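You operate a simulated robot arm through the tools that you are given. There is no shell and no other tool. Be economical: measure what you need, move in short steps, check, and stop when the job is done.

Carry out the task below with a simulated robot arm. There is one attempt and no reset: what you move stays moved.

JOB
Test grey plug 27 at about 2 bar: OK tray if it keeps the pressure, waste bin if it leaks.
Fine: clamp it, pump, wait and read; let the air off before you free the clamp and leave the air lever open.

Only the result counts: the job must be done as asked and must still hold three seconds after the hand-in. Knocking over, shifting, dropping, spilling or breaking anything else fails it.

ROBOT AND FRAMES
A 7-joint arm with a two-finger parallel gripper, fixed in place. Base frame: the origin is at the foot of the arm, x ahead of it, y to its left, z up; the work surface is at about z = 72.5. Units: cm, degrees, N and s.
Its first joint turns from -166.0 to 166.0 degrees. Payload 4.4 kg.
The tool frame sits at the grasp point between the pads (the TCP): z along the fingers, y along the line on which they close. The tips reach 2.3 cm beyond it. The gripper opens to 9.4 cm. The fingers are 3.8 cm wide and 1 cm thick; the gripper's body (5.4 by 9.6 cm) begins 3.9 cm behind the TCP.
Orientation is told as [roll, pitch, yaw] about the base's x, y, z axes, in that order, counted from this pose: with the fingers straight down and closing along the base's y, the tool's x points along the base's -x, its y along +y and its z along -z.

CONTROLS
- The arm moves only by the tool play_rows. Its argument "motion" is a list of rows, each an object of numbers (a shift or turn left out is 0, a gripper value left out holds the last): "dx", "dy", "dz": the shift along the tool's x, y, z in cm; "rx", "ry", "rz": the turn, a rotation vector about the tool's x, y, z in degrees; "gripper": the opening, from 0 (shut) to 1 (fully open). In form: [{"dx": .., "dy": .., "dz": .., "rx": .., "ry": .., "rz": .., "gripper": ..}, ...]. A call has 1 to 8 rows; each row shifts and turns the commanded pose from where the row before left it, along the tool's axes as they then stand. Each row takes 0.2 s and may step no farther than 5 cm and 8.6 degrees from the row before; otherwise, or with a gripper value out of range, the whole call is refused. A pose out of reach is approached as far as the arm can. The call stops where the force on the tool passes 90 N (or 10 N more than at its start, if that is more) or the arm is blocked; 0.2 s more then pass. Each finger travels about 7.2 cm/s and halts on what it meets, pressing with about 27 N; the grip force reading is that of the motor and also rises with nothing between the fingers. The clock runs only during rows and for 0.2 s after the last one: add rows that do not move to give the fingers time. The reply holds the time, the measured pose of the TCP, the force on the tool along the base axes, the opening and the grip force, in the units named above and with some noise.
- Cameras (640 x 400 px; columns grow to the right, rows downward): "scene" is fixed at [40.08, 49.89, 129.21]; the picture's right is [-0.26, -0.97, 0.00], its down [-0.66, 0.17, -0.73] and it looks along [0.71, -0.19, -0.68] (base axes); focal length 353 px, centre (320, 200). "wrist" rides on the gripper at [8.6, 1.6, -7.4] in the tool frame; the picture's right is [-0.18, 0.98, 0.00], its down [-0.58, -0.11, -0.81] and it looks along [-0.79, -0.15, 0.59] (tool axes); focal length 243 px, centre (320, 200). There is no depth. A picture from a camera that has moved, and an enlarged one, comes with that camera's place and axes in the base frame and with its lens.
- camera(camera): a new picture of that camera. It takes no simulated time.
- close_up(camera, box): a new picture of the part [left, top, right, bottom] of that camera's present view, enlarged. It takes no simulated time.
- hand_in(): hands the job in; it is judged then, once.

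Work in short steps. Places have to be worked out from the pictures, the camera data and where the tool is seen: move nearer, look again, correct. Check each grasp and each placing, and mend what went wrong. You have 120 turns and 64 pictures in all, those below and enlarged ones among them. Open the gripper and draw the arm clear of the work before you hand the job in, unless the task says otherwise; then end with one line.

The tools are called after ">>>" by a JSON object that holds its "api" and its "payload". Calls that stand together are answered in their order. play_rows: Moves the arm, as the interface text tells. Its arguments: {"type":"object","properties":{"motion":{"type":"array"}},"required":["motion"]} The other tools are called the same way: camera (camera) takes a picture; close_up (camera, box) takes an enlarged picture of a part of a camera's view; hand_in () hands the job in.

At the start:

```text
time_s: 0.0
tcp_pos: [73.57, 23.99, 104.4]
orientation: [0.0, 0.0, 0.1]
force: [0.4, -0.1, 0.3]
finger_gap: 9.39
finger_force: 0.0
```

scene: 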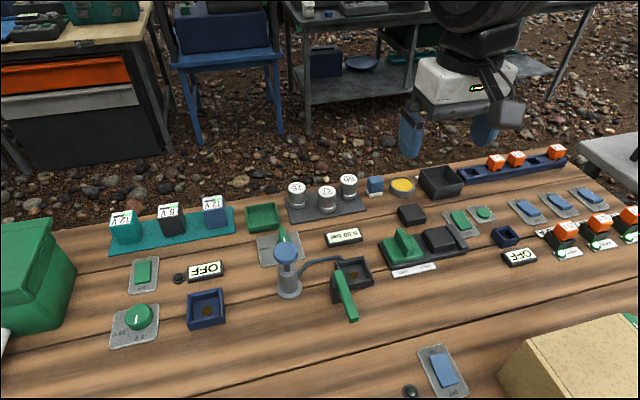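
wrist: 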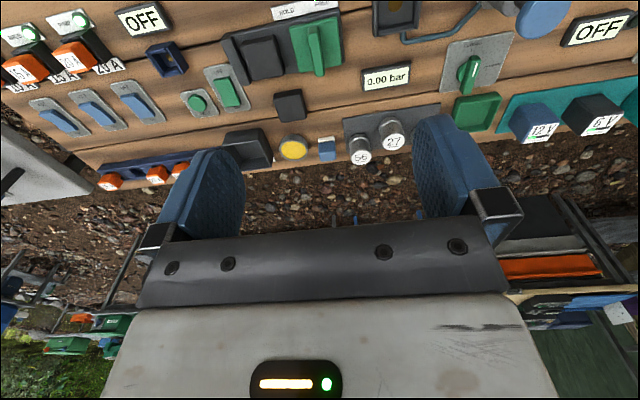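

I'll look closer at the plugs, pump, clamp and trays.

>>> {"api": "close_up", "payload": {"camera": "scene", "box": [230, 160, 390, 260]}}

>>> {"api": "close_up", "payload": {"camera": "scene", "box": [250, 220, 410, 320]}}

>>> {"api": "close_up", "payload": {"camera": "scene", "box": [360, 150, 520, 290]}}

>>> {"api": "close_up", "payload": {"camera": "wrist", "box": [200, 0, 640, 170]}}

```text
4.00 times, centred on (310, 210) of scene
camera zoom: at [40.08, 49.89, 129.21], right [-0.26, -0.97, 0.0], down [-0.66, 0.17, -0.73], along [0.71, -0.19, -0.68], focal length 1414 px, centre (360, 160)
```

zoom: 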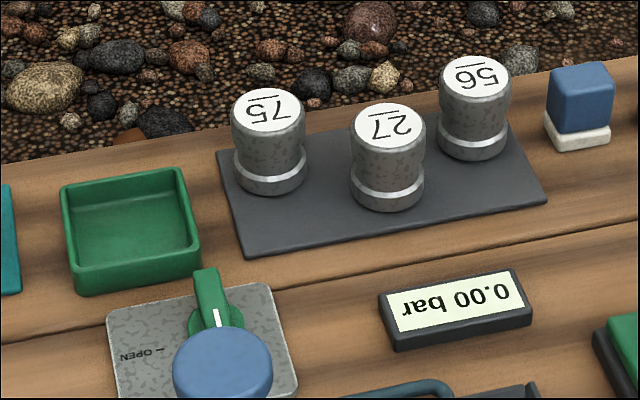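

```text
4.00 times, centred on (330, 270) of scene
camera zoom: at [40.08, 49.89, 129.21], right [-0.26, -0.97, 0.0], down [-0.66, 0.17, -0.73], along [0.71, -0.19, -0.68], focal length 1414 px, centre (280, -80)
```

zoom: 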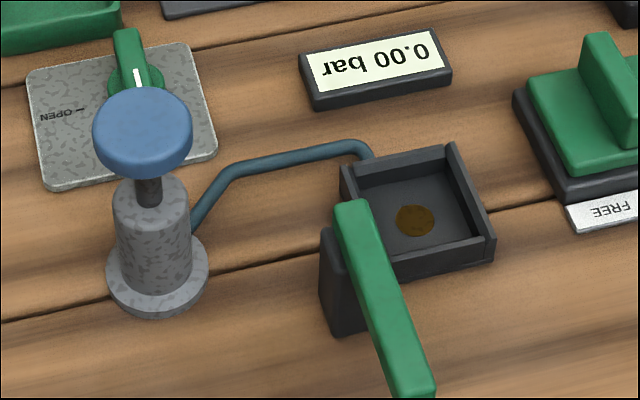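

```text
2.86 times, centred on (440, 220) of scene
camera zoom: at [40.08, 49.89, 129.21], right [-0.26, -0.97, 0.0], down [-0.66, 0.17, -0.73], along [0.71, -0.19, -0.68], focal length 1010 px, centre (-23, 143)
```

zoom: 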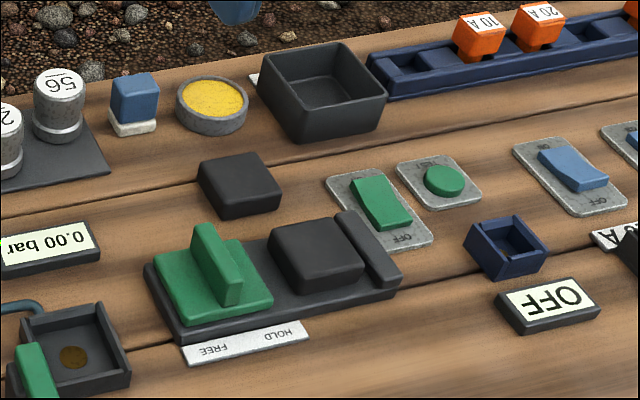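

```text
1.45 times, centred on (420, 85) of wrist
camera zoom: at [65.06, 25.75, 111.9], right [0.18, 0.98, 0.0], down [0.58, -0.11, 0.81], along [0.79, -0.15, -0.59], focal length 353 px, centre (174, 367)
```

zoom: 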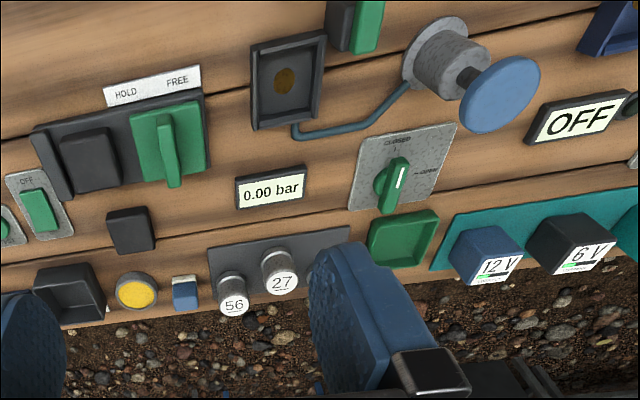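

Plug 27 sits near (95.7, 33.2), the seat near (76, 33), the pump near (76, 46) and the valve near (87, 45). I'll move the wrist camera closer over the pump and valve to see them better.

>>> {"api": "play_rows", "payload": {"motion": [{"dx": 1.5, "dy": 3.6, "dz": 1.6}, {"dx": 1.5, "dy": 3.6, "dz": 1.6}, {"dx": 1.5, "dy": 3.6, "dz": 1.6}, {"dx": 1.5, "dy": 3.6, "dz": 1.6}, {"dx": 1.5, "dy": 3.6, "dz": 1.6}, {}]}}

>>> {"api": "camera", "payload": {"camera": "wrist"}}

>>> {"api": "camera", "payload": {"camera": "scene"}}

```text
time_s: 1.4
tcp_pos: [66.24, 42.19, 96.29]
orientation: [0.0, 0.0, 0.0]
force: [0.2, -0.2, -0.8]
finger_gap: 9.43
finger_force: 0.0
```

```text
57 pictures are left
camera wrist: at [57.69, 43.7, 103.82], right [0.18, 0.98, 0.0], down [0.58, -0.11, 0.81], along [0.79, -0.15, -0.59], focal length 243 px, centre (320, 200)
```

wrist: 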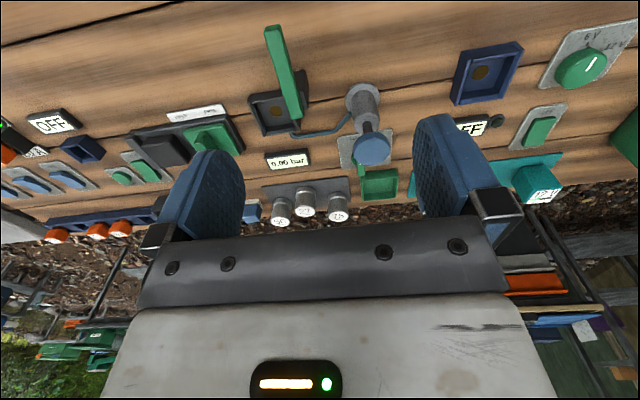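

```text
56 pictures are left
```

scene: 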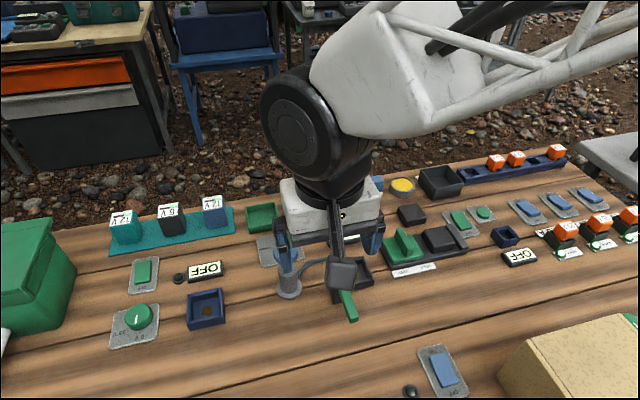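

The clamp lever lies level toward the robot at about z=77, beside the seat. I'll go in closer for a look at the seat and lever.

>>> {"api": "play_rows", "payload": {"motion": [{"dx": -0.8, "dy": -1.3, "dz": 3.4}, {"dx": -0.8, "dy": -1.3, "dz": 3.4}, {"dx": -0.8, "dy": -1.2, "dz": 3.4}, {}]}}

>>> {"api": "camera", "payload": {"camera": "wrist"}}

>>> {"api": "close_up", "payload": {"camera": "wrist", "box": [220, 40, 420, 200]}}

```text
time_s: 2.4
tcp_pos: [68.59, 38.25, 86.38]
orientation: [0.0, 0.0, 0.0]
force: [-0.4, 0.0, -0.6]
finger_gap: 9.4
finger_force: 0.0
```

```text
55 pictures are left
camera wrist: at [59.96, 39.9, 93.75], right [0.18, 0.98, 0.0], down [0.58, -0.11, 0.81], along [0.79, -0.15, -0.59], focal length 243 px, centre (320, 200)
```

wrist: 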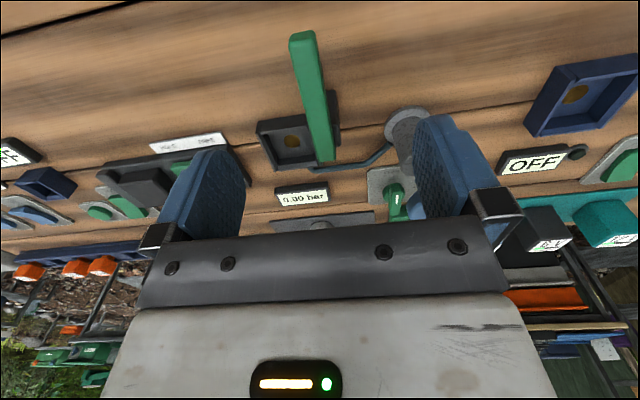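

```text
2.50 times, centred on (320, 120) of wrist
camera zoom: at [59.96, 39.9, 93.75], right [0.18, 0.98, 0.0], down [0.58, -0.11, 0.81], along [0.79, -0.15, -0.59], focal length 606 px, centre (320, 400)
```

zoom: 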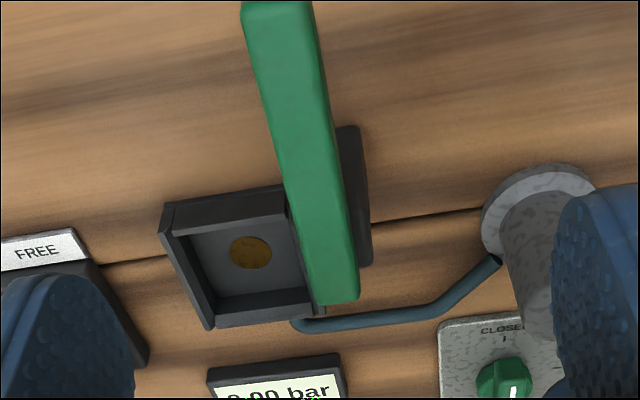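

The lever seems to be level at z≈80, running x≈65–75 above a post beside the seat. To learn its hinge axis I'll look from the −y side.

>>> {"api": "play_rows", "payload": {"motion": [{"dy": -4.75, "dz": 0.6}, {"dy": -4.75, "dz": 0.6}, {"dy": -4.75, "dz": 0.6}, {"rz": -8.5}, {"rz": -8.5}, {"rz": -8.5}, {"rz": -8.5}, {"rz": -8.5}]}}

>>> {"api": "play_rows", "payload": {"motion": [{"rz": -8.5}, {"rz": -8.5}, {}]}}

>>> {"api": "camera", "payload": {"camera": "wrist"}}

```text
time_s: 4.2
tcp_pos: [68.57, 24.04, 84.55]
orientation: [0.0, 0.0, 42.6]
force: [1.0, -0.9, -0.2]
finger_gap: 9.38
finger_force: 0.2
```

```text
time_s: 5.0
tcp_pos: [68.51, 24.19, 84.54]
orientation: [-0.1, -0.1, 59.6]
force: [-0.6, 0.4, -0.8]
finger_gap: 9.39
finger_force: 0.2
```

```text
53 pictures are left
camera wrist: at [62.86, 17.46, 91.96], right [-0.75, 0.66, 0.0], down [0.39, 0.45, 0.81], along [0.53, 0.61, -0.59], focal length 243 px, centre (320, 200)
```

wrist: 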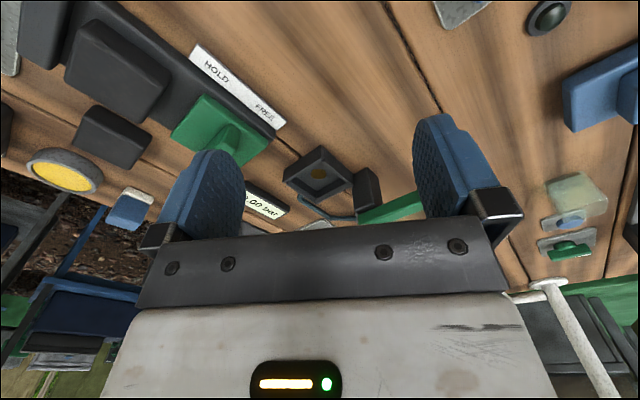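

>>> {"api": "close_up", "payload": {"camera": "wrist", "box": [250, 120, 430, 240]}}

```text
3.33 times, centred on (340, 180) of wrist
camera zoom: at [62.86, 17.46, 91.96], right [-0.75, 0.66, 0.0], down [0.39, 0.45, 0.81], along [0.53, 0.61, -0.59], focal length 809 px, centre (253, 267)
```

zoom: 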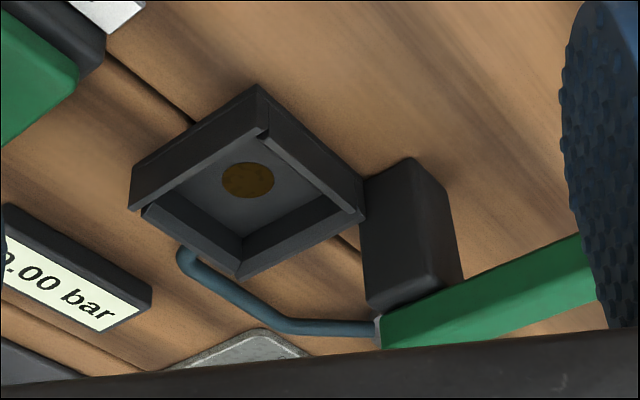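

The lever sits on top of a post (top ≈78.5, centred near 72.7, 37), so it likely swings around a vertical axis over the plug. Next I'll rotate back and look at the plugs, trays and valve from nearer.

>>> {"api": "play_rows", "payload": {"motion": [{"rz": 8.5, "dz": -1}, {"rz": 8.5, "dz": -1}, {"rz": 8.5, "dz": -1}, {"rz": 8.5, "dz": -1}, {"rz": 8.5, "dz": -1}, {"rz": 8.5, "dz": -1}, {"rz": 8.5, "dz": -1}]}}

>>> {"api": "play_rows", "payload": {"motion": [{"dx": -3.9, "dy": 1.8, "dz": 0}, {"dx": -3.9, "dy": 1.8, "dz": 0}, {"dx": -3.9, "dy": 1.8, "dz": 0}, {"dx": -3.9, "dy": 1.8, "dz": 0.6}, {"dx": -3.9, "dy": 1.8, "dz": 0.6}, {}]}}

>>> {"api": "camera", "payload": {"camera": "wrist"}}

>>> {"api": "close_up", "payload": {"camera": "wrist", "box": [220, 60, 420, 230]}}

```text
time_s: 6.6
tcp_pos: [68.44, 24.05, 91.39]
orientation: [0.0, -0.1, -0.2]
force: [0.4, -0.2, 0.3]
finger_gap: 9.39
finger_force: 0.0
```

```text
time_s: 8.0
tcp_pos: [88.06, 32.88, 90.44]
orientation: [0.0, 0.1, 0.0]
force: [-0.6, 0.3, 0.3]
finger_gap: 9.39
finger_force: 0.0
```

```text
51 pictures are left
camera wrist: at [79.51, 34.61, 97.79], right [0.18, 0.98, 0.0], down [0.58, -0.11, 0.81], along [0.79, -0.15, -0.59], focal length 243 px, centre (320, 200)
```

wrist: 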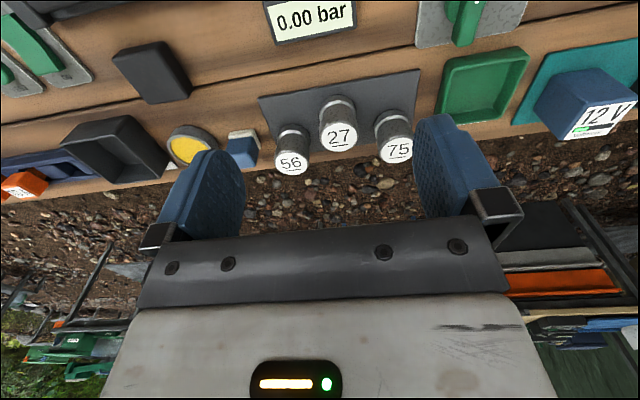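

```text
2.35 times, centred on (320, 145) of wrist
camera zoom: at [79.51, 34.61, 97.79], right [0.18, 0.98, 0.0], down [0.58, -0.11, 0.81], along [0.79, -0.15, -0.59], focal length 571 px, centre (320, 329)
```

zoom: 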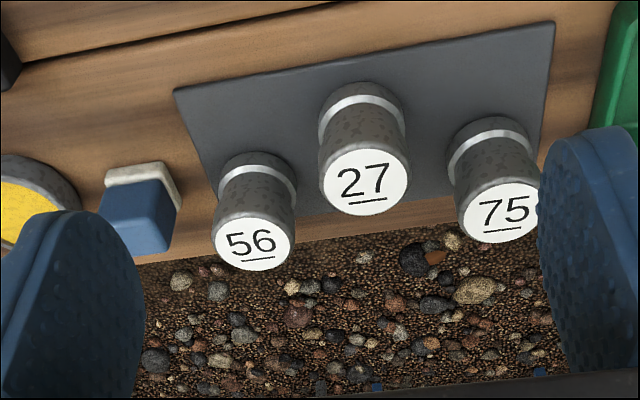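

Plug 27's centre is near (95.8, 33.4) with its top at ≈78. It is beyond vertical reach, so I'll tilt the fingers outward 17°, narrow the opening and hover over it.

>>> {"api": "play_rows", "payload": {"motion": [{"dx": -3.3, "dy": 0.25, "dz": 2.5, "gripper": 0.56}, {"ry": -8.5, "gripper": 0.56}, {"ry": -8.5}, {"dx": -3.15, "dy": 0.25, "dz": 1}, {"dx": 1, "dz": 3.3}, {}]}}

>>> {"api": "camera", "payload": {"camera": "wrist"}}

>>> {"api": "camera", "payload": {"camera": "scene"}}

```text
time_s: 9.4
tcp_pos: [94.83, 33.55, 84.24]
orientation: [0.0, -17.0, 0.0]
force: [0.1, 0.7, 0.3]
finger_gap: 5.25
finger_force: 0.0
```

```text
49 pictures are left
camera wrist: at [84.46, 35.16, 88.82], right [0.18, 0.98, 0.05], down [0.32, -0.11, 0.94], along [0.93, -0.15, -0.33], focal length 243 px, centre (320, 200)
```

wrist: 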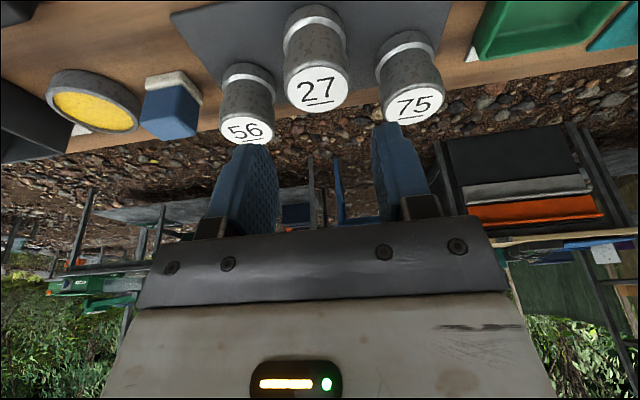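

```text
48 pictures are left
```

scene: 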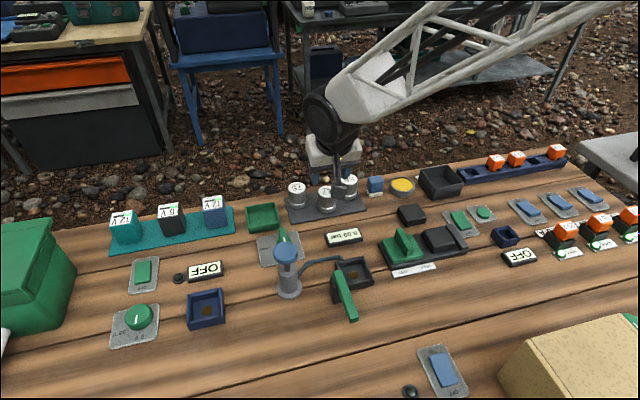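

The hover lines up with the plug (x≈95.5, y≈33.6). I'll descend straight down to z≈77.5.

>>> {"api": "play_rows", "payload": {"motion": [{"dx": 0.85, "dz": 2.7}, {"dx": 0.6, "dz": 1.85}, {"dx": 0.6, "dz": 1.85}, {}]}}

>>> {"api": "camera", "payload": {"camera": "wrist"}}

>>> {"api": "close_up", "payload": {"camera": "scene", "box": [270, 130, 410, 230]}}

```text
time_s: 10.4
tcp_pos: [94.7, 33.64, 77.5]
orientation: [0.1, -17.0, -0.1]
force: [0.4, -0.2, -0.6]
finger_gap: 5.25
finger_force: 0.1
```

```text
47 pictures are left
camera wrist: at [84.32, 35.36, 82.17], right [0.18, 0.98, 0.05], down [0.32, -0.11, 0.94], along [0.93, -0.15, -0.33], focal length 243 px, centre (320, 200)
```

wrist: 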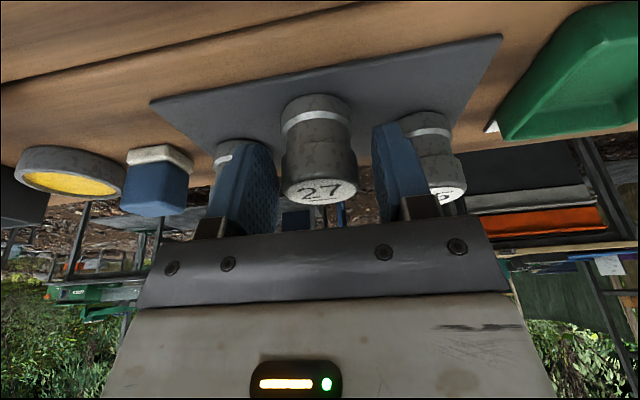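

```text
4.00 times, centred on (340, 180) of scene
camera zoom: at [40.08, 49.89, 129.21], right [-0.26, -0.97, 0.0], down [-0.66, 0.17, -0.73], along [0.71, -0.19, -0.68], focal length 1414 px, centre (240, 280)
```

zoom: 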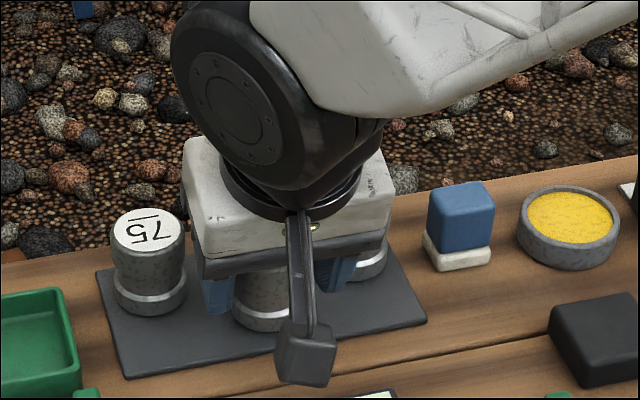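

The plug stands between the pads, so I'll close on it.

>>> {"api": "play_rows", "payload": {"motion": [{"gripper": 0.3}, {"gripper": 0.3}, {"gripper": 0.3}]}}

```text
time_s: 11.2
tcp_pos: [94.59, 33.69, 77.64]
orientation: [0.1, -16.9, 0.0]
force: [0.9, 0.7, 0.9]
finger_gap: 4.12
finger_force: 26.7
```

Gripped (gap 4.12). Lifting straight up and drawing back, then checking.

>>> {"api": "play_rows", "payload": {"motion": [{"dx": -0.6, "dz": -1.9}, {"dx": -1.17, "dz": -3.82}, {"dx": -1.17, "dz": -3.82}, {"dx": 4}, {"dx": 3.2, "ry": 8.5}, {"ry": 8.5}, {}]}}

>>> {"api": "camera", "payload": {"camera": "wrist"}}

```text
time_s: 12.8
tcp_pos: [87.63, 33.6, 85.36]
orientation: [0.0, 0.1, -0.1]
force: [-0.3, -0.6, -1.7]
finger_gap: 4.09
finger_force: 26.5
```

```text
45 pictures are left
camera wrist: at [79.11, 35.24, 92.85], right [0.18, 0.98, 0.0], down [0.58, -0.11, 0.81], along [0.79, -0.15, -0.59], focal length 243 px, centre (320, 200)
```

wrist: 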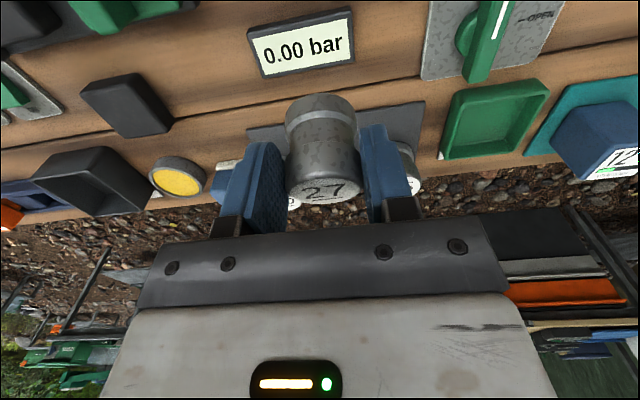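

Plug is held; the tool must go back to −17° for the plug to be upright. I'll tilt again and move over the seat at height.

>>> {"api": "play_rows", "payload": {"motion": [{"ry": -8.5}, {"ry": -8.5}, {"dx": 3.7, "dz": -1.84}, {"dx": 3.7, "dz": -1.84}, {"dx": 3.7, "dz": -1.84}, {}]}}

>>> {"api": "camera", "payload": {"camera": "wrist"}}

>>> {"api": "close_up", "payload": {"camera": "scene", "box": [250, 170, 450, 330]}}

```text
time_s: 14.2
tcp_pos: [75.42, 33.54, 87.68]
orientation: [0.0, -17.0, 0.0]
force: [0.5, -0.2, -1.5]
finger_gap: 4.1
finger_force: 27.1
```

```text
44 pictures are left
camera wrist: at [65.04, 35.23, 92.25], right [0.18, 0.98, 0.05], down [0.32, -0.11, 0.94], along [0.93, -0.15, -0.33], focal length 243 px, centre (320, 200)
```

wrist: 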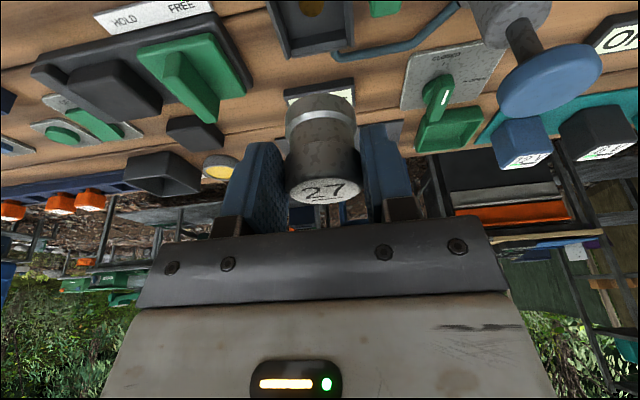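

```text
2.50 times, centred on (350, 250) of scene
camera zoom: at [40.08, 49.89, 129.21], right [-0.26, -0.97, 0.0], down [-0.66, 0.17, -0.73], along [0.71, -0.19, -0.68], focal length 884 px, centre (245, 75)
```

zoom: 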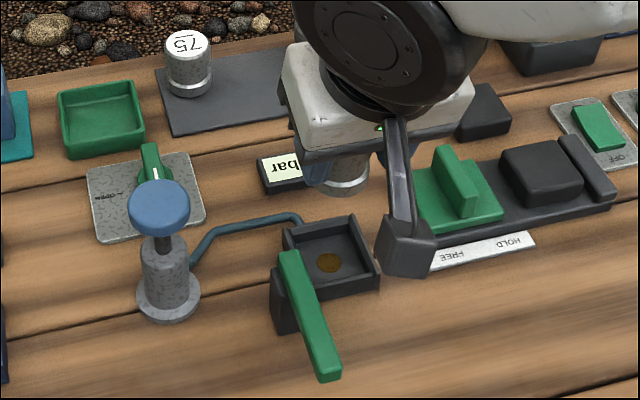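

The plug axis appears about 0.25 cm too far to +y relative to the seat spot (76.5, 33.45). I'll correct that and lower to just above the seat.

>>> {"api": "play_rows", "payload": {"motion": [{"dx": 1.0, "dy": -0.24, "dz": 3.2}, {"dx": 1.0, "dz": 3.2}, {}]}}

>>> {"api": "close_up", "payload": {"camera": "scene", "box": [290, 200, 430, 320]}}

>>> {"api": "camera", "payload": {"camera": "wrist"}}

```text
time_s: 15.0
tcp_pos: [75.38, 33.18, 81.06]
orientation: [-0.1, -17.0, 0.0]
force: [0.8, 0.2, -0.2]
finger_gap: 4.1
finger_force: 27.0
```

```text
3.33 times, centred on (360, 260) of scene
camera zoom: at [40.08, 49.89, 129.21], right [-0.26, -0.97, 0.0], down [-0.66, 0.17, -0.73], along [0.71, -0.19, -0.68], focal length 1178 px, centre (187, 0)
```

zoom: 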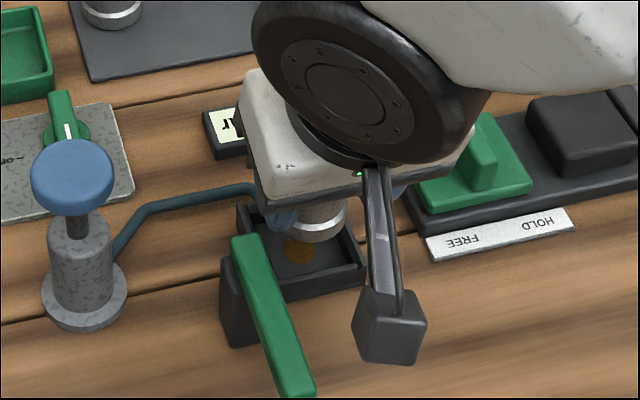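

```text
41 pictures are left
camera wrist: at [64.94, 34.91, 85.59], right [0.18, 0.98, 0.05], down [0.32, -0.11, 0.94], along [0.93, -0.15, -0.33], focal length 243 px, centre (320, 200)
```

wrist: 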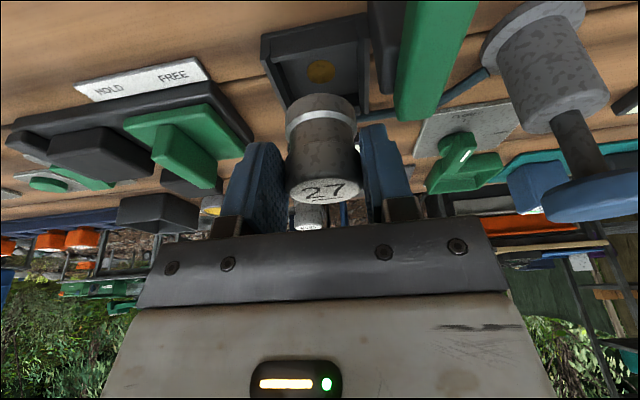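

Scene and wrist views both put the plug over the seat within ~0.2 cm. Lowering in steps while watching the force.

>>> {"api": "play_rows", "payload": {"motion": [{"dx": 0.44, "dz": 1.43}, {"dx": 0.29, "dz": 0.96}, {"dx": 0.15, "dz": 0.48}, {}]}}

>>> {"api": "close_up", "payload": {"camera": "wrist", "box": [220, 20, 420, 220]}}

```text
time_s: 16.0
tcp_pos: [75.54, 33.33, 78.14]
orientation: [0.1, -17.1, 0.1]
force: [-12.6, -4.2, 27.8]
finger_gap: 4.08
finger_force: 26.3
```

```text
2.00 times, centred on (320, 120) of wrist
camera zoom: at [65.07, 34.98, 82.65], right [0.18, 0.98, 0.06], down [0.32, -0.11, 0.94], along [0.93, -0.15, -0.33], focal length 485 px, centre (320, 360)
```

zoom: 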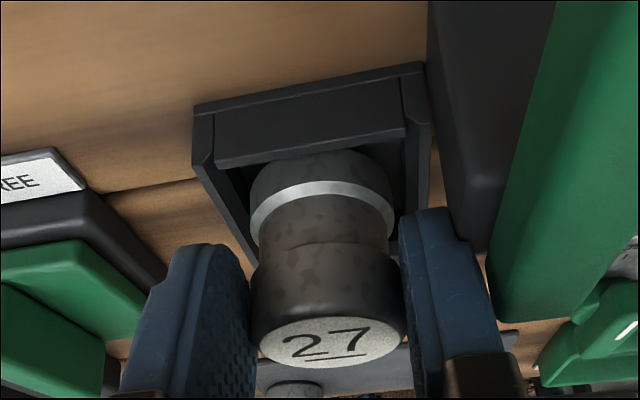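

Contact at z≈78.1 with a −x push: the plug seems slightly too far forward. I'll ease up, shift back 0.25 cm, and lower again.

>>> {"api": "play_rows", "payload": {"motion": [{"dx": -0.2, "dz": -0.8}, {"dx": 0.3, "dz": -0.1}, {"dx": 0.13, "dz": 0.4}, {"dx": 0.13, "dz": 0.4}, {}]}}

```text
time_s: 17.2
tcp_pos: [75.13, 33.32, 78.0]
orientation: [0.1, -17.1, -0.1]
force: [-13.7, -7.5, 45.4]
finger_gap: 4.08
finger_force: 26.6
```

>>> {"api": "close_up", "payload": {"camera": "wrist", "box": [220, 20, 420, 220]}}

>>> {"api": "close_up", "payload": {"camera": "scene", "box": [310, 220, 410, 310]}}

```text
2.00 times, centred on (320, 120) of wrist
camera zoom: at [64.72, 35.02, 82.63], right [0.18, 0.98, 0.06], down [0.32, -0.11, 0.94], along [0.93, -0.15, -0.33], focal length 485 px, centre (320, 360)
```

zoom: 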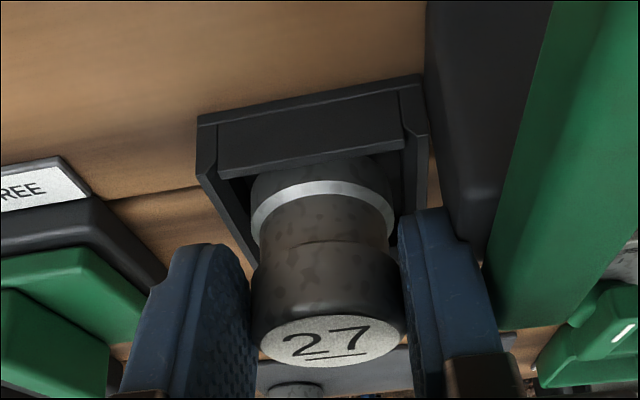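

```text
4.44 times, centred on (360, 265) of scene
camera zoom: at [40.08, 49.89, 129.21], right [-0.26, -0.97, 0.0], down [-0.66, 0.17, -0.73], along [0.71, -0.19, -0.68], focal length 1571 px, centre (142, -89)
```

zoom: 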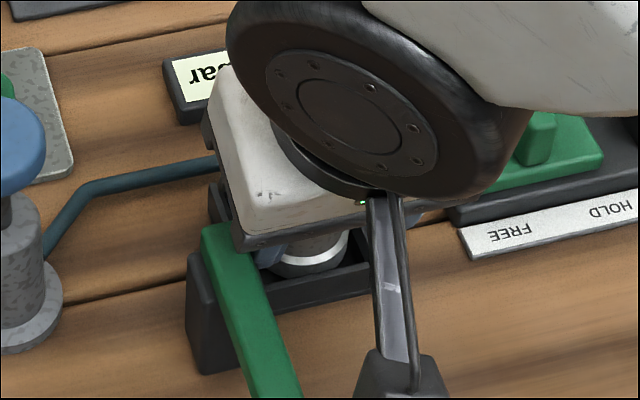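

The near wall now hides the plug's foot, so it's down in the seat. I'll ease the load and open only slightly (post is near the +y finger).

>>> {"api": "play_rows", "payload": {"motion": [{"dx": -0.03, "dz": -0.1, "gripper": 0.47}, {"gripper": 0.49}, {"gripper": 0.49}, {}]}}

```text
time_s: 18.2
tcp_pos: [75.12, 33.32, 78.12]
orientation: [0.2, -17.1, 0.0]
force: [3.8, -7.9, 51.8]
finger_gap: 4.25
finger_force: 0.0
```

There's still 50 N upward, probably the gripper body resting on the lever or post. I'll lift straight up 1 cm and look.

>>> {"api": "play_rows", "payload": {"motion": [{"dx": -0.15, "dz": -0.48}, {"dx": -0.15, "dz": -0.48}, {}]}}

>>> {"api": "close_up", "payload": {"camera": "wrist", "box": [220, 20, 420, 220]}}

>>> {"api": "close_up", "payload": {"camera": "scene", "box": [310, 220, 410, 310]}}

```text
time_s: 19.0
tcp_pos: [74.98, 33.28, 78.75]
orientation: [0.1, -16.9, 0.0]
force: [-1.4, -3.1, -2.6]
finger_gap: 4.46
finger_force: 0.1
```

```text
2.00 times, centred on (320, 120) of wrist
camera zoom: at [64.62, 34.86, 83.37], right [0.18, 0.98, 0.05], down [0.32, -0.11, 0.94], along [0.93, -0.15, -0.34], focal length 485 px, centre (320, 360)
```

zoom: 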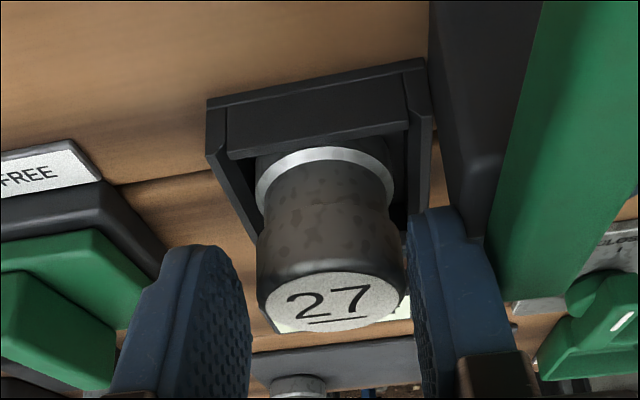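

```text
4.44 times, centred on (360, 265) of scene
camera zoom: at [40.08, 49.89, 129.21], right [-0.26, -0.97, 0.0], down [-0.66, 0.17, -0.73], along [0.71, -0.19, -0.68], focal length 1571 px, centre (142, -89)
```

zoom: 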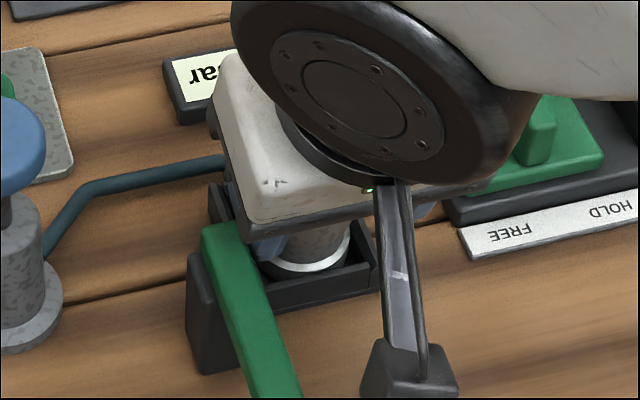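

The plug stands free in the seat. I'll rise straight up clear and then look at the whole setup.

>>> {"api": "play_rows", "payload": {"motion": [{"dx": -0.58, "dz": -1.92}, {"dx": -1.17, "dz": -3.83}, {"dx": -1.17, "dz": -3.83}, {"ry": 8.5}, {"ry": 8.5, "dx": 2}, {}]}}

>>> {"api": "camera", "payload": {"camera": "wrist"}}

>>> {"api": "close_up", "payload": {"camera": "scene", "box": [250, 220, 410, 320]}}

```text
time_s: 20.4
tcp_pos: [73.05, 33.28, 88.57]
orientation: [-0.1, 0.0, -0.1]
force: [-0.4, 0.5, 0.2]
finger_gap: 4.62
finger_force: 0.1
```

```text
35 pictures are left
camera wrist: at [64.45, 34.95, 96.05], right [0.18, 0.98, 0.0], down [0.58, -0.11, 0.81], along [0.79, -0.15, -0.59], focal length 243 px, centre (320, 200)
```

wrist: 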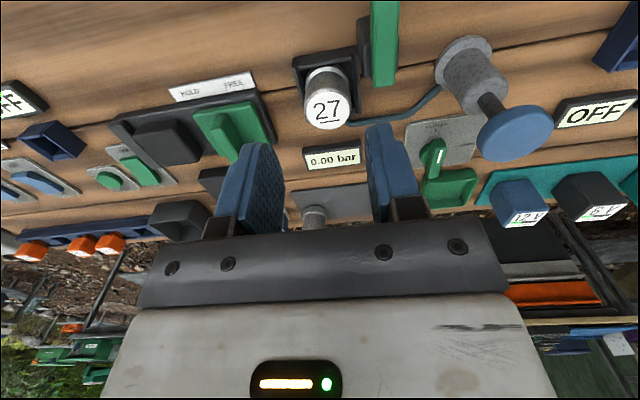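

```text
4.00 times, centred on (330, 270) of scene
camera zoom: at [40.08, 49.89, 129.21], right [-0.26, -0.97, 0.0], down [-0.66, 0.17, -0.73], along [0.71, -0.19, -0.68], focal length 1414 px, centre (280, -80)
```

zoom: 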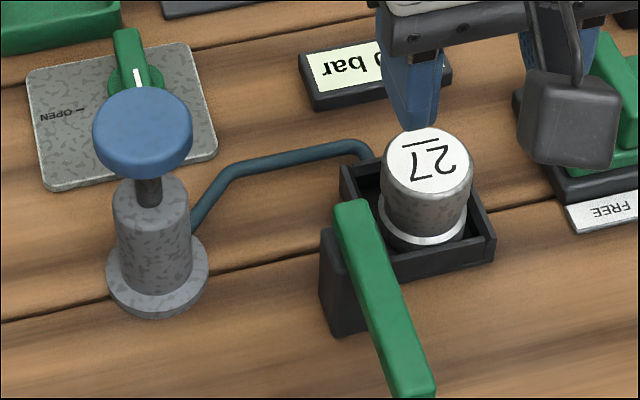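

Plug is properly seated. I'll close the fingers and set them on the +y side of the lever's free end to test a swing about the vertical.

>>> {"api": "play_rows", "payload": {"motion": [{"dx": 3, "dy": 3.5, "gripper": 0}, {"dx": 3, "dy": 3.5, "gripper": 0}, {"dz": 3.5}, {"dz": 3.5}, {}]}}

>>> {"api": "close_up", "payload": {"camera": "scene", "box": [250, 200, 410, 320]}}

```text
time_s: 21.6
tcp_pos: [67.02, 40.42, 81.66]
orientation: [-0.1, 0.0, 0.0]
force: [0.0, 0.4, 0.5]
finger_gap: 0.0
finger_force: 27.3
```

```text
3.33 times, centred on (330, 260) of scene
camera zoom: at [40.08, 49.89, 129.21], right [-0.26, -0.97, 0.0], down [-0.66, 0.17, -0.73], along [0.71, -0.19, -0.68], focal length 1178 px, centre (287, 0)
```

zoom: 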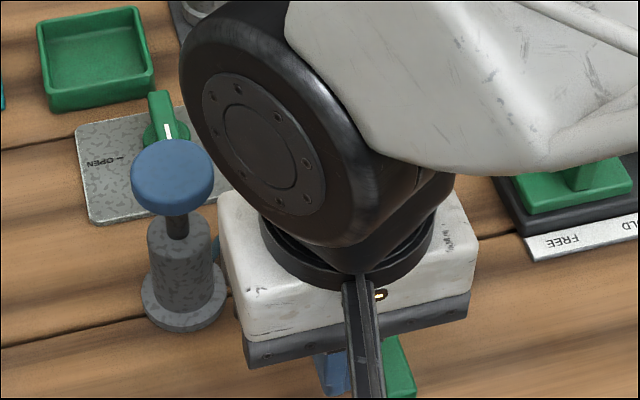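

Fingers are beside the lever. I'll lower slightly and push gently toward −y, watching the force.

>>> {"api": "play_rows", "payload": {"motion": [{"dz": 0.8}, {"dy": -0.7}, {"dy": -0.7}, {"dy": -0.7}, {"dy": -0.7}]}}

>>> {"api": "camera", "payload": {"camera": "wrist"}}

```text
time_s: 22.8
tcp_pos: [67.05, 37.56, 80.74]
orientation: [0.0, -0.1, 0.0]
force: [-0.2, 0.1, -0.9]
finger_gap: 0.01
finger_force: 27.1
```

```text
32 pictures are left
camera wrist: at [58.47, 39.14, 88.28], right [0.18, 0.98, 0.0], down [0.58, -0.11, 0.81], along [0.79, -0.15, -0.59], focal length 243 px, centre (320, 200)
```

wrist: 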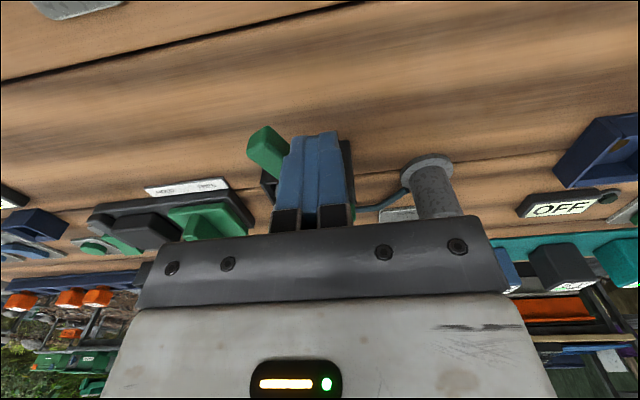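

The lever swings freely about the vertical. I'll sweep it round the arc toward the plug.

>>> {"api": "play_rows", "payload": {"motion": [{"dx": 0.6, "dy": -0.9, "dz": -0.4}, {"dx": -0.4, "dy": -1.4}, {"dx": -0.6, "dy": -1.5}, {"dx": -1.4, "dy": -1.1}, {"dx": -1.5, "dy": -1.1}, {}]}}

>>> {"api": "camera", "payload": {"camera": "wrist"}}

>>> {"api": "close_up", "payload": {"camera": "scene", "box": [250, 200, 450, 330]}}

```text
time_s: 24.2
tcp_pos: [70.48, 31.52, 81.31]
orientation: [0.1, -0.1, 0.0]
force: [-0.1, -0.5, 0.2]
finger_gap: 0.01
finger_force: 27.2
```

```text
31 pictures are left
camera wrist: at [61.91, 33.19, 88.76], right [0.18, 0.98, 0.0], down [0.58, -0.11, 0.81], along [0.79, -0.15, -0.59], focal length 243 px, centre (320, 200)
```

wrist: 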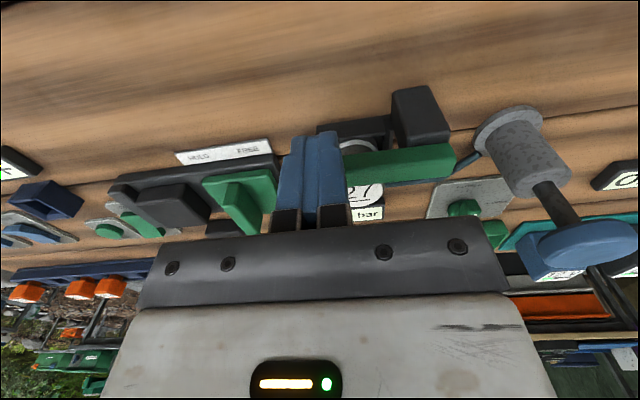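

```text
3.08 times, centred on (350, 265) of scene
camera zoom: at [40.08, 49.89, 129.21], right [-0.26, -0.97, 0.0], down [-0.66, 0.17, -0.73], along [0.71, -0.19, -0.68], focal length 1087 px, centre (228, 0)
```

zoom: 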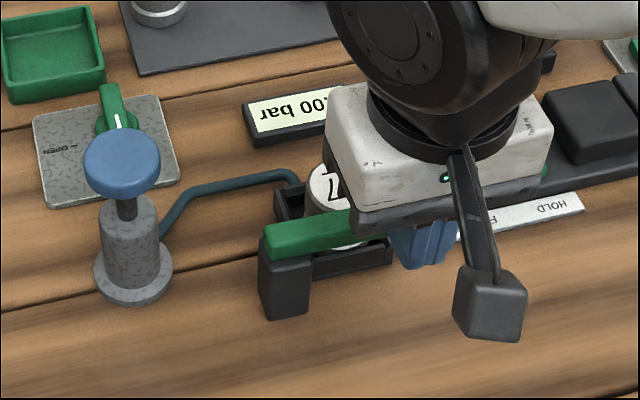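

The lever now points about −y and begins to cover the plug. Continuing in small pushes toward +x until it stops.

>>> {"api": "play_rows", "payload": {"motion": [{"dx": -0.6, "dy": -0.2}, {"dx": -0.6, "dy": -0.2}, {}]}}

>>> {"api": "close_up", "payload": {"camera": "scene", "box": [250, 200, 450, 330]}}

```text
time_s: 25.0
tcp_pos: [71.6, 31.14, 81.26]
orientation: [0.0, 0.0, -0.1]
force: [0.4, 0.6, -0.3]
finger_gap: 0.0
finger_force: 27.5
```

```text
3.08 times, centred on (350, 265) of scene
camera zoom: at [40.08, 49.89, 129.21], right [-0.26, -0.97, 0.0], down [-0.66, 0.17, -0.73], along [0.71, -0.19, -0.68], focal length 1087 px, centre (228, 0)
```

zoom: 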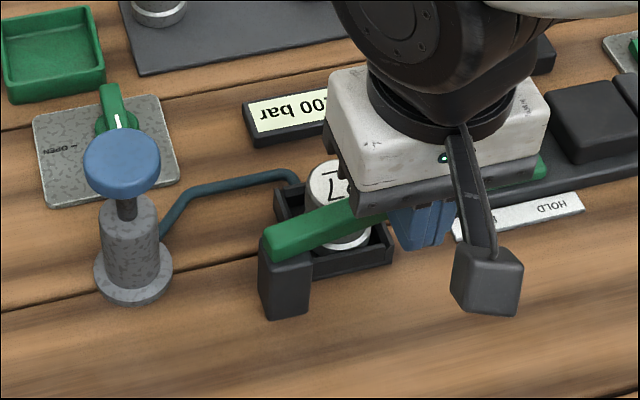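

>>> {"api": "play_rows", "payload": {"motion": [{"dx": -0.6, "dy": -0.05}, {"dx": -0.6, "dy": 0}, {"dx": -0.6, "dy": 0.1}, {}]}}

>>> {"api": "close_up", "payload": {"camera": "scene", "box": [250, 200, 450, 330]}}

```text
time_s: 26.0
tcp_pos: [73.44, 31.13, 81.22]
orientation: [0.0, 0.0, -0.1]
force: [-0.2, 0.0, -0.6]
finger_gap: 0.0
finger_force: 27.7
```

```text
3.08 times, centred on (350, 265) of scene
camera zoom: at [40.08, 49.89, 129.21], right [-0.26, -0.97, 0.0], down [-0.66, 0.17, -0.73], along [0.71, -0.19, -0.68], focal length 1087 px, centre (228, 0)
```

zoom: 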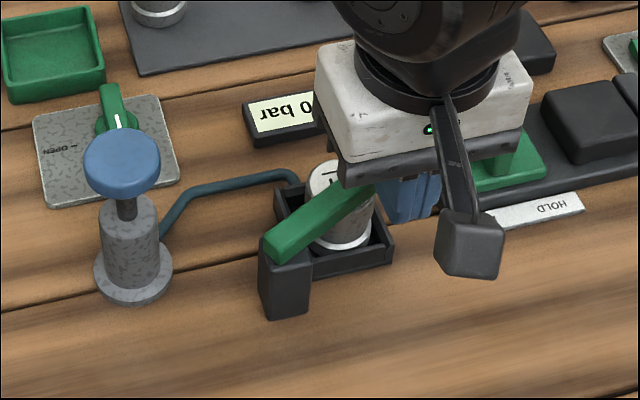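

The lever lies across the plug's top. I'll push a bit more to find its stop.

>>> {"api": "play_rows", "payload": {"motion": [{"dx": -0.5, "dy": 0.1}, {"dx": -0.5, "dy": 0.2}, {}]}}

>>> {"api": "camera", "payload": {"camera": "wrist"}}

>>> {"api": "close_up", "payload": {"camera": "scene", "box": [250, 200, 450, 330]}}

```text
time_s: 26.8
tcp_pos: [74.32, 31.38, 81.19]
orientation: [-0.1, 0.0, -0.1]
force: [0.7, -0.6, 0.1]
finger_gap: 0.0
finger_force: 27.2
```

```text
27 pictures are left
camera wrist: at [65.78, 33.09, 88.62], right [0.18, 0.98, 0.0], down [0.58, -0.11, 0.81], along [0.79, -0.15, -0.59], focal length 243 px, centre (320, 200)
```

wrist: 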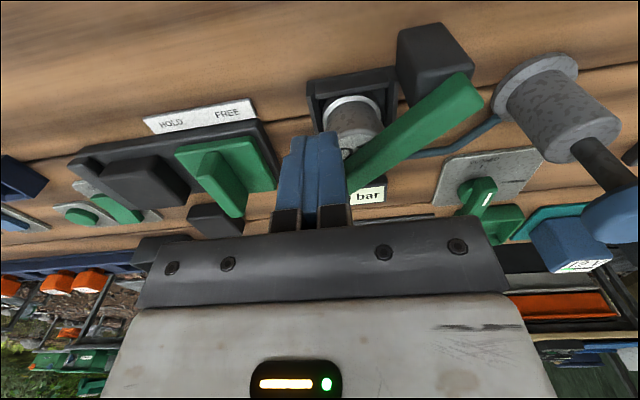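

```text
3.08 times, centred on (350, 265) of scene
camera zoom: at [40.08, 49.89, 129.21], right [-0.26, -0.97, 0.0], down [-0.66, 0.17, -0.73], along [0.71, -0.19, -0.68], focal length 1087 px, centre (228, 0)
```

zoom: 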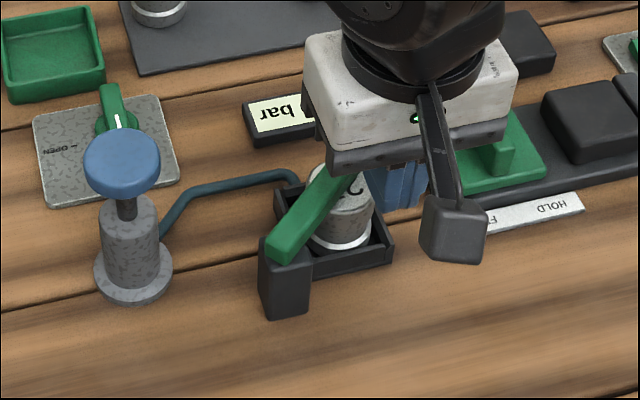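

No stop yet; geometry puts the lever about centred on the plug, maybe a few degrees short. I'll nudge a little further.

>>> {"api": "play_rows", "payload": {"motion": [{"dx": -0.35, "dy": 0.2}, {"dx": -0.3, "dy": 0.2}, {}]}}

>>> {"api": "close_up", "payload": {"camera": "scene", "box": [290, 210, 390, 300]}}

```text
time_s: 27.6
tcp_pos: [74.92, 31.78, 81.02]
orientation: [0.0, 0.1, 0.0]
force: [-36.6, -16.4, 15.4]
finger_gap: 0.0
finger_force: 27.2
```

```text
4.44 times, centred on (340, 255) of scene
camera zoom: at [40.08, 49.89, 129.21], right [-0.26, -0.97, 0.0], down [-0.66, 0.17, -0.73], along [0.71, -0.19, -0.68], focal length 1571 px, centre (231, -44)
```

zoom: 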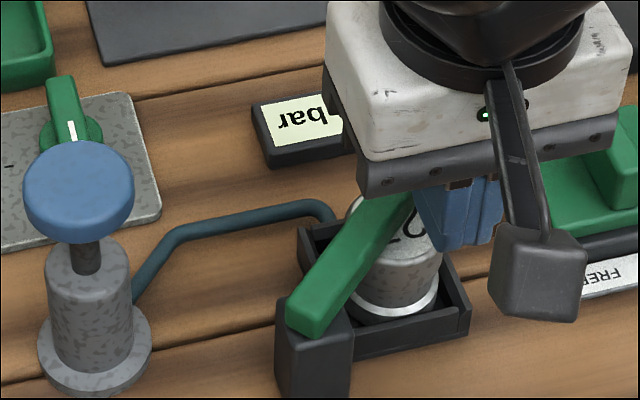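

A firm stop (≈40 N) has been met with the lever across the plug. Backing off and rising to check it.

>>> {"api": "play_rows", "payload": {"motion": [{"dx": 1, "dy": -0.8}, {"dx": 1.5, "dy": -1, "dz": -1}, {"dz": -4}, {"dz": -4}, {"dx": 1}, {}]}}

>>> {"api": "close_up", "payload": {"camera": "scene", "box": [260, 200, 420, 310]}}

>>> {"api": "camera", "payload": {"camera": "wrist"}}

```text
time_s: 29.0
tcp_pos: [71.55, 30.18, 90.23]
orientation: [0.0, -0.1, 0.1]
force: [0.0, 0.8, -0.3]
finger_gap: 0.0
finger_force: 27.2
```

```text
3.64 times, centred on (340, 255) of scene
camera zoom: at [40.08, 49.89, 129.21], right [-0.26, -0.97, 0.0], down [-0.66, 0.17, -0.73], along [0.71, -0.19, -0.68], focal length 1285 px, centre (247, 0)
```

zoom: 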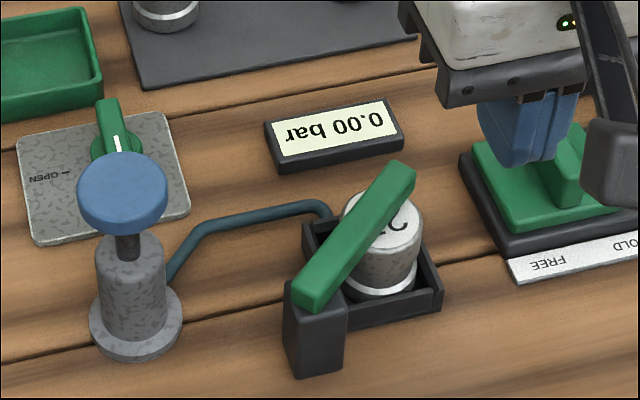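

```text
23 pictures are left
camera wrist: at [62.95, 31.77, 97.62], right [0.18, 0.98, 0.0], down [0.58, -0.11, 0.81], along [0.79, -0.15, -0.59], focal length 243 px, centre (320, 200)
```

wrist: 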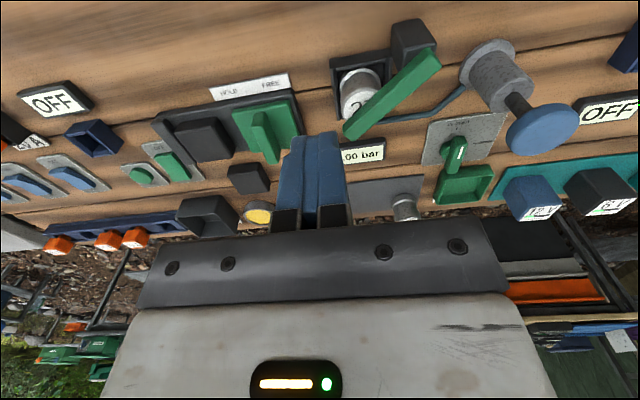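

The clamp lever is across the plug. Next I check the air valve's state with a zoom.

>>> {"api": "close_up", "payload": {"camera": "wrist", "box": [410, 90, 530, 210]}}

```text
3.33 times, centred on (470, 150) of wrist
camera zoom: at [62.95, 31.77, 97.62], right [0.18, 0.98, 0.0], down [0.58, -0.11, 0.81], along [0.79, -0.15, -0.59], focal length 809 px, centre (-180, 367)
```

zoom: 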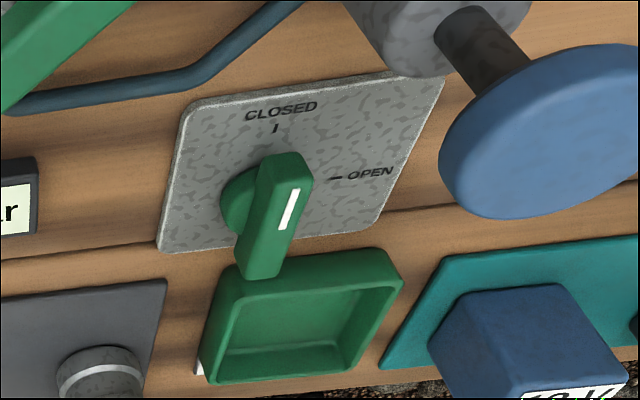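

The white mark points to CLOSED, so the valve is shut for now. I'll move the closed fingers above the pump knob near (76.5, 45.5).

>>> {"api": "play_rows", "payload": {"motion": [{"dz": -2, "dx": -0.9, "dy": 3}, {"dx": -1, "dy": 4}, {"dx": -1, "dy": 4}, {"dx": -1, "dy": 4.2}, {"dx": -1, "dz": 2}, {}]}}

>>> {"api": "close_up", "payload": {"camera": "scene", "box": [220, 190, 400, 320]}}

```text
time_s: 30.4
tcp_pos: [76.44, 45.31, 89.86]
orientation: [0.0, 0.0, 0.1]
force: [-0.5, -0.1, -0.1]
finger_gap: 0.0
finger_force: 28.0
```

```text
3.08 times, centred on (310, 255) of scene
camera zoom: at [40.08, 49.89, 129.21], right [-0.26, -0.97, 0.0], down [-0.66, 0.17, -0.73], along [0.71, -0.19, -0.68], focal length 1087 px, centre (351, 31)
```

zoom: 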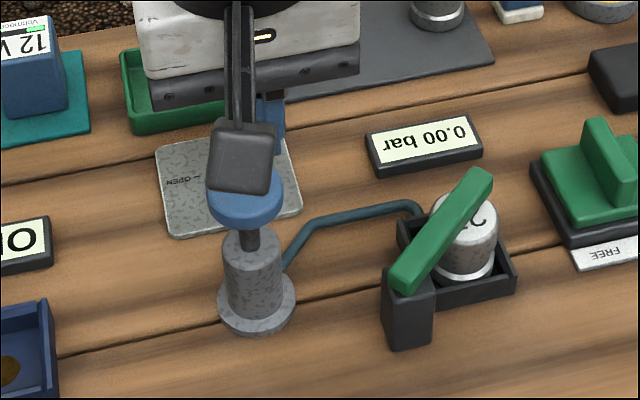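

The tips are about 0.4 cm to the −y side of the knob's centre. I'll shift and press down in steps while watching the force.

>>> {"api": "play_rows", "payload": {"motion": [{"dy": 0.4, "dz": 1.5}, {"dz": 1}, {"dz": 0.7}, {"dz": 0.6}, {"dz": 0.6}]}}

>>> {"api": "close_up", "payload": {"camera": "scene", "box": [220, 190, 400, 320]}}

```text
time_s: 31.6
tcp_pos: [76.41, 45.63, 85.68]
orientation: [0.1, 0.0, 0.0]
force: [-0.2, 0.8, -0.5]
finger_gap: 0.0
finger_force: 26.9
```

```text
3.08 times, centred on (310, 255) of scene
camera zoom: at [40.08, 49.89, 129.21], right [-0.26, -0.97, 0.0], down [-0.66, 0.17, -0.73], along [0.71, -0.19, -0.68], focal length 1087 px, centre (351, 31)
```

zoom: 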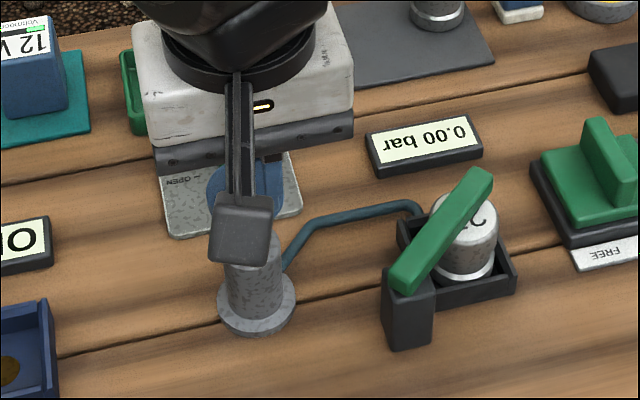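

>>> {"api": "play_rows", "payload": {"motion": [{"dz": 0.5}, {"dz": 0.5}, {"dz": 0.5}]}}

```text
time_s: 32.4
tcp_pos: [76.37, 45.53, 84.2]
orientation: [0.0, 0.0, 0.0]
force: [-1.3, -0.5, 2.2]
finger_gap: 0.0
finger_force: 27.3
```

>>> {"api": "play_rows", "payload": {"motion": [{"dz": 0.5}, {"dz": 0.5}, {"dz": 0.5}]}}

>>> {"api": "close_up", "payload": {"camera": "scene", "box": [220, 190, 400, 320]}}

```text
time_s: 33.2
tcp_pos: [76.35, 45.62, 82.75]
orientation: [-0.1, 0.0, 0.0]
force: [-0.7, -1.3, 4.0]
finger_gap: 0.0
finger_force: 27.1
```

```text
3.08 times, centred on (310, 255) of scene
camera zoom: at [40.08, 49.89, 129.21], right [-0.26, -0.97, 0.0], down [-0.66, 0.17, -0.73], along [0.71, -0.19, -0.68], focal length 1087 px, centre (351, 31)
```

zoom: 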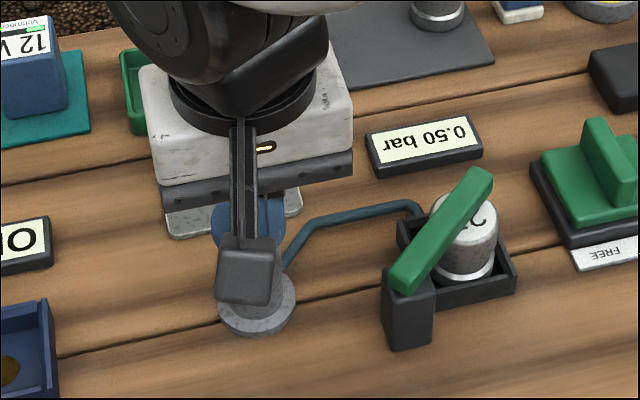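

Pressure reads 0.50 bar, so the valve is closed and the pump works. I'll do one more stroke: up, wait, then down.

>>> {"api": "play_rows", "payload": {"motion": [{"dz": -1.2}, {"dz": -1.3}, {}, {"dz": 1.0}, {"dz": 1}, {"dz": 0.5}, {}]}}

>>> {"api": "close_up", "payload": {"camera": "scene", "box": [300, 200, 380, 260]}}

```text
time_s: 34.8
tcp_pos: [76.39, 45.58, 82.96]
orientation: [-0.1, 0.0, 0.0]
force: [-1.0, 2.3, 4.0]
finger_gap: 0.0
finger_force: 27.0
```

```text
6.67 times, centred on (340, 230) of scene
camera zoom: at [40.08, 49.89, 129.21], right [-0.26, -0.97, 0.0], down [-0.66, 0.17, -0.73], along [0.71, -0.19, -0.68], focal length 2356 px, centre (187, 0)
```

zoom: 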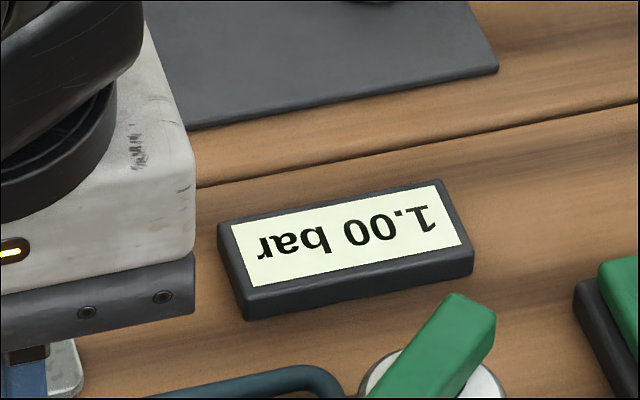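

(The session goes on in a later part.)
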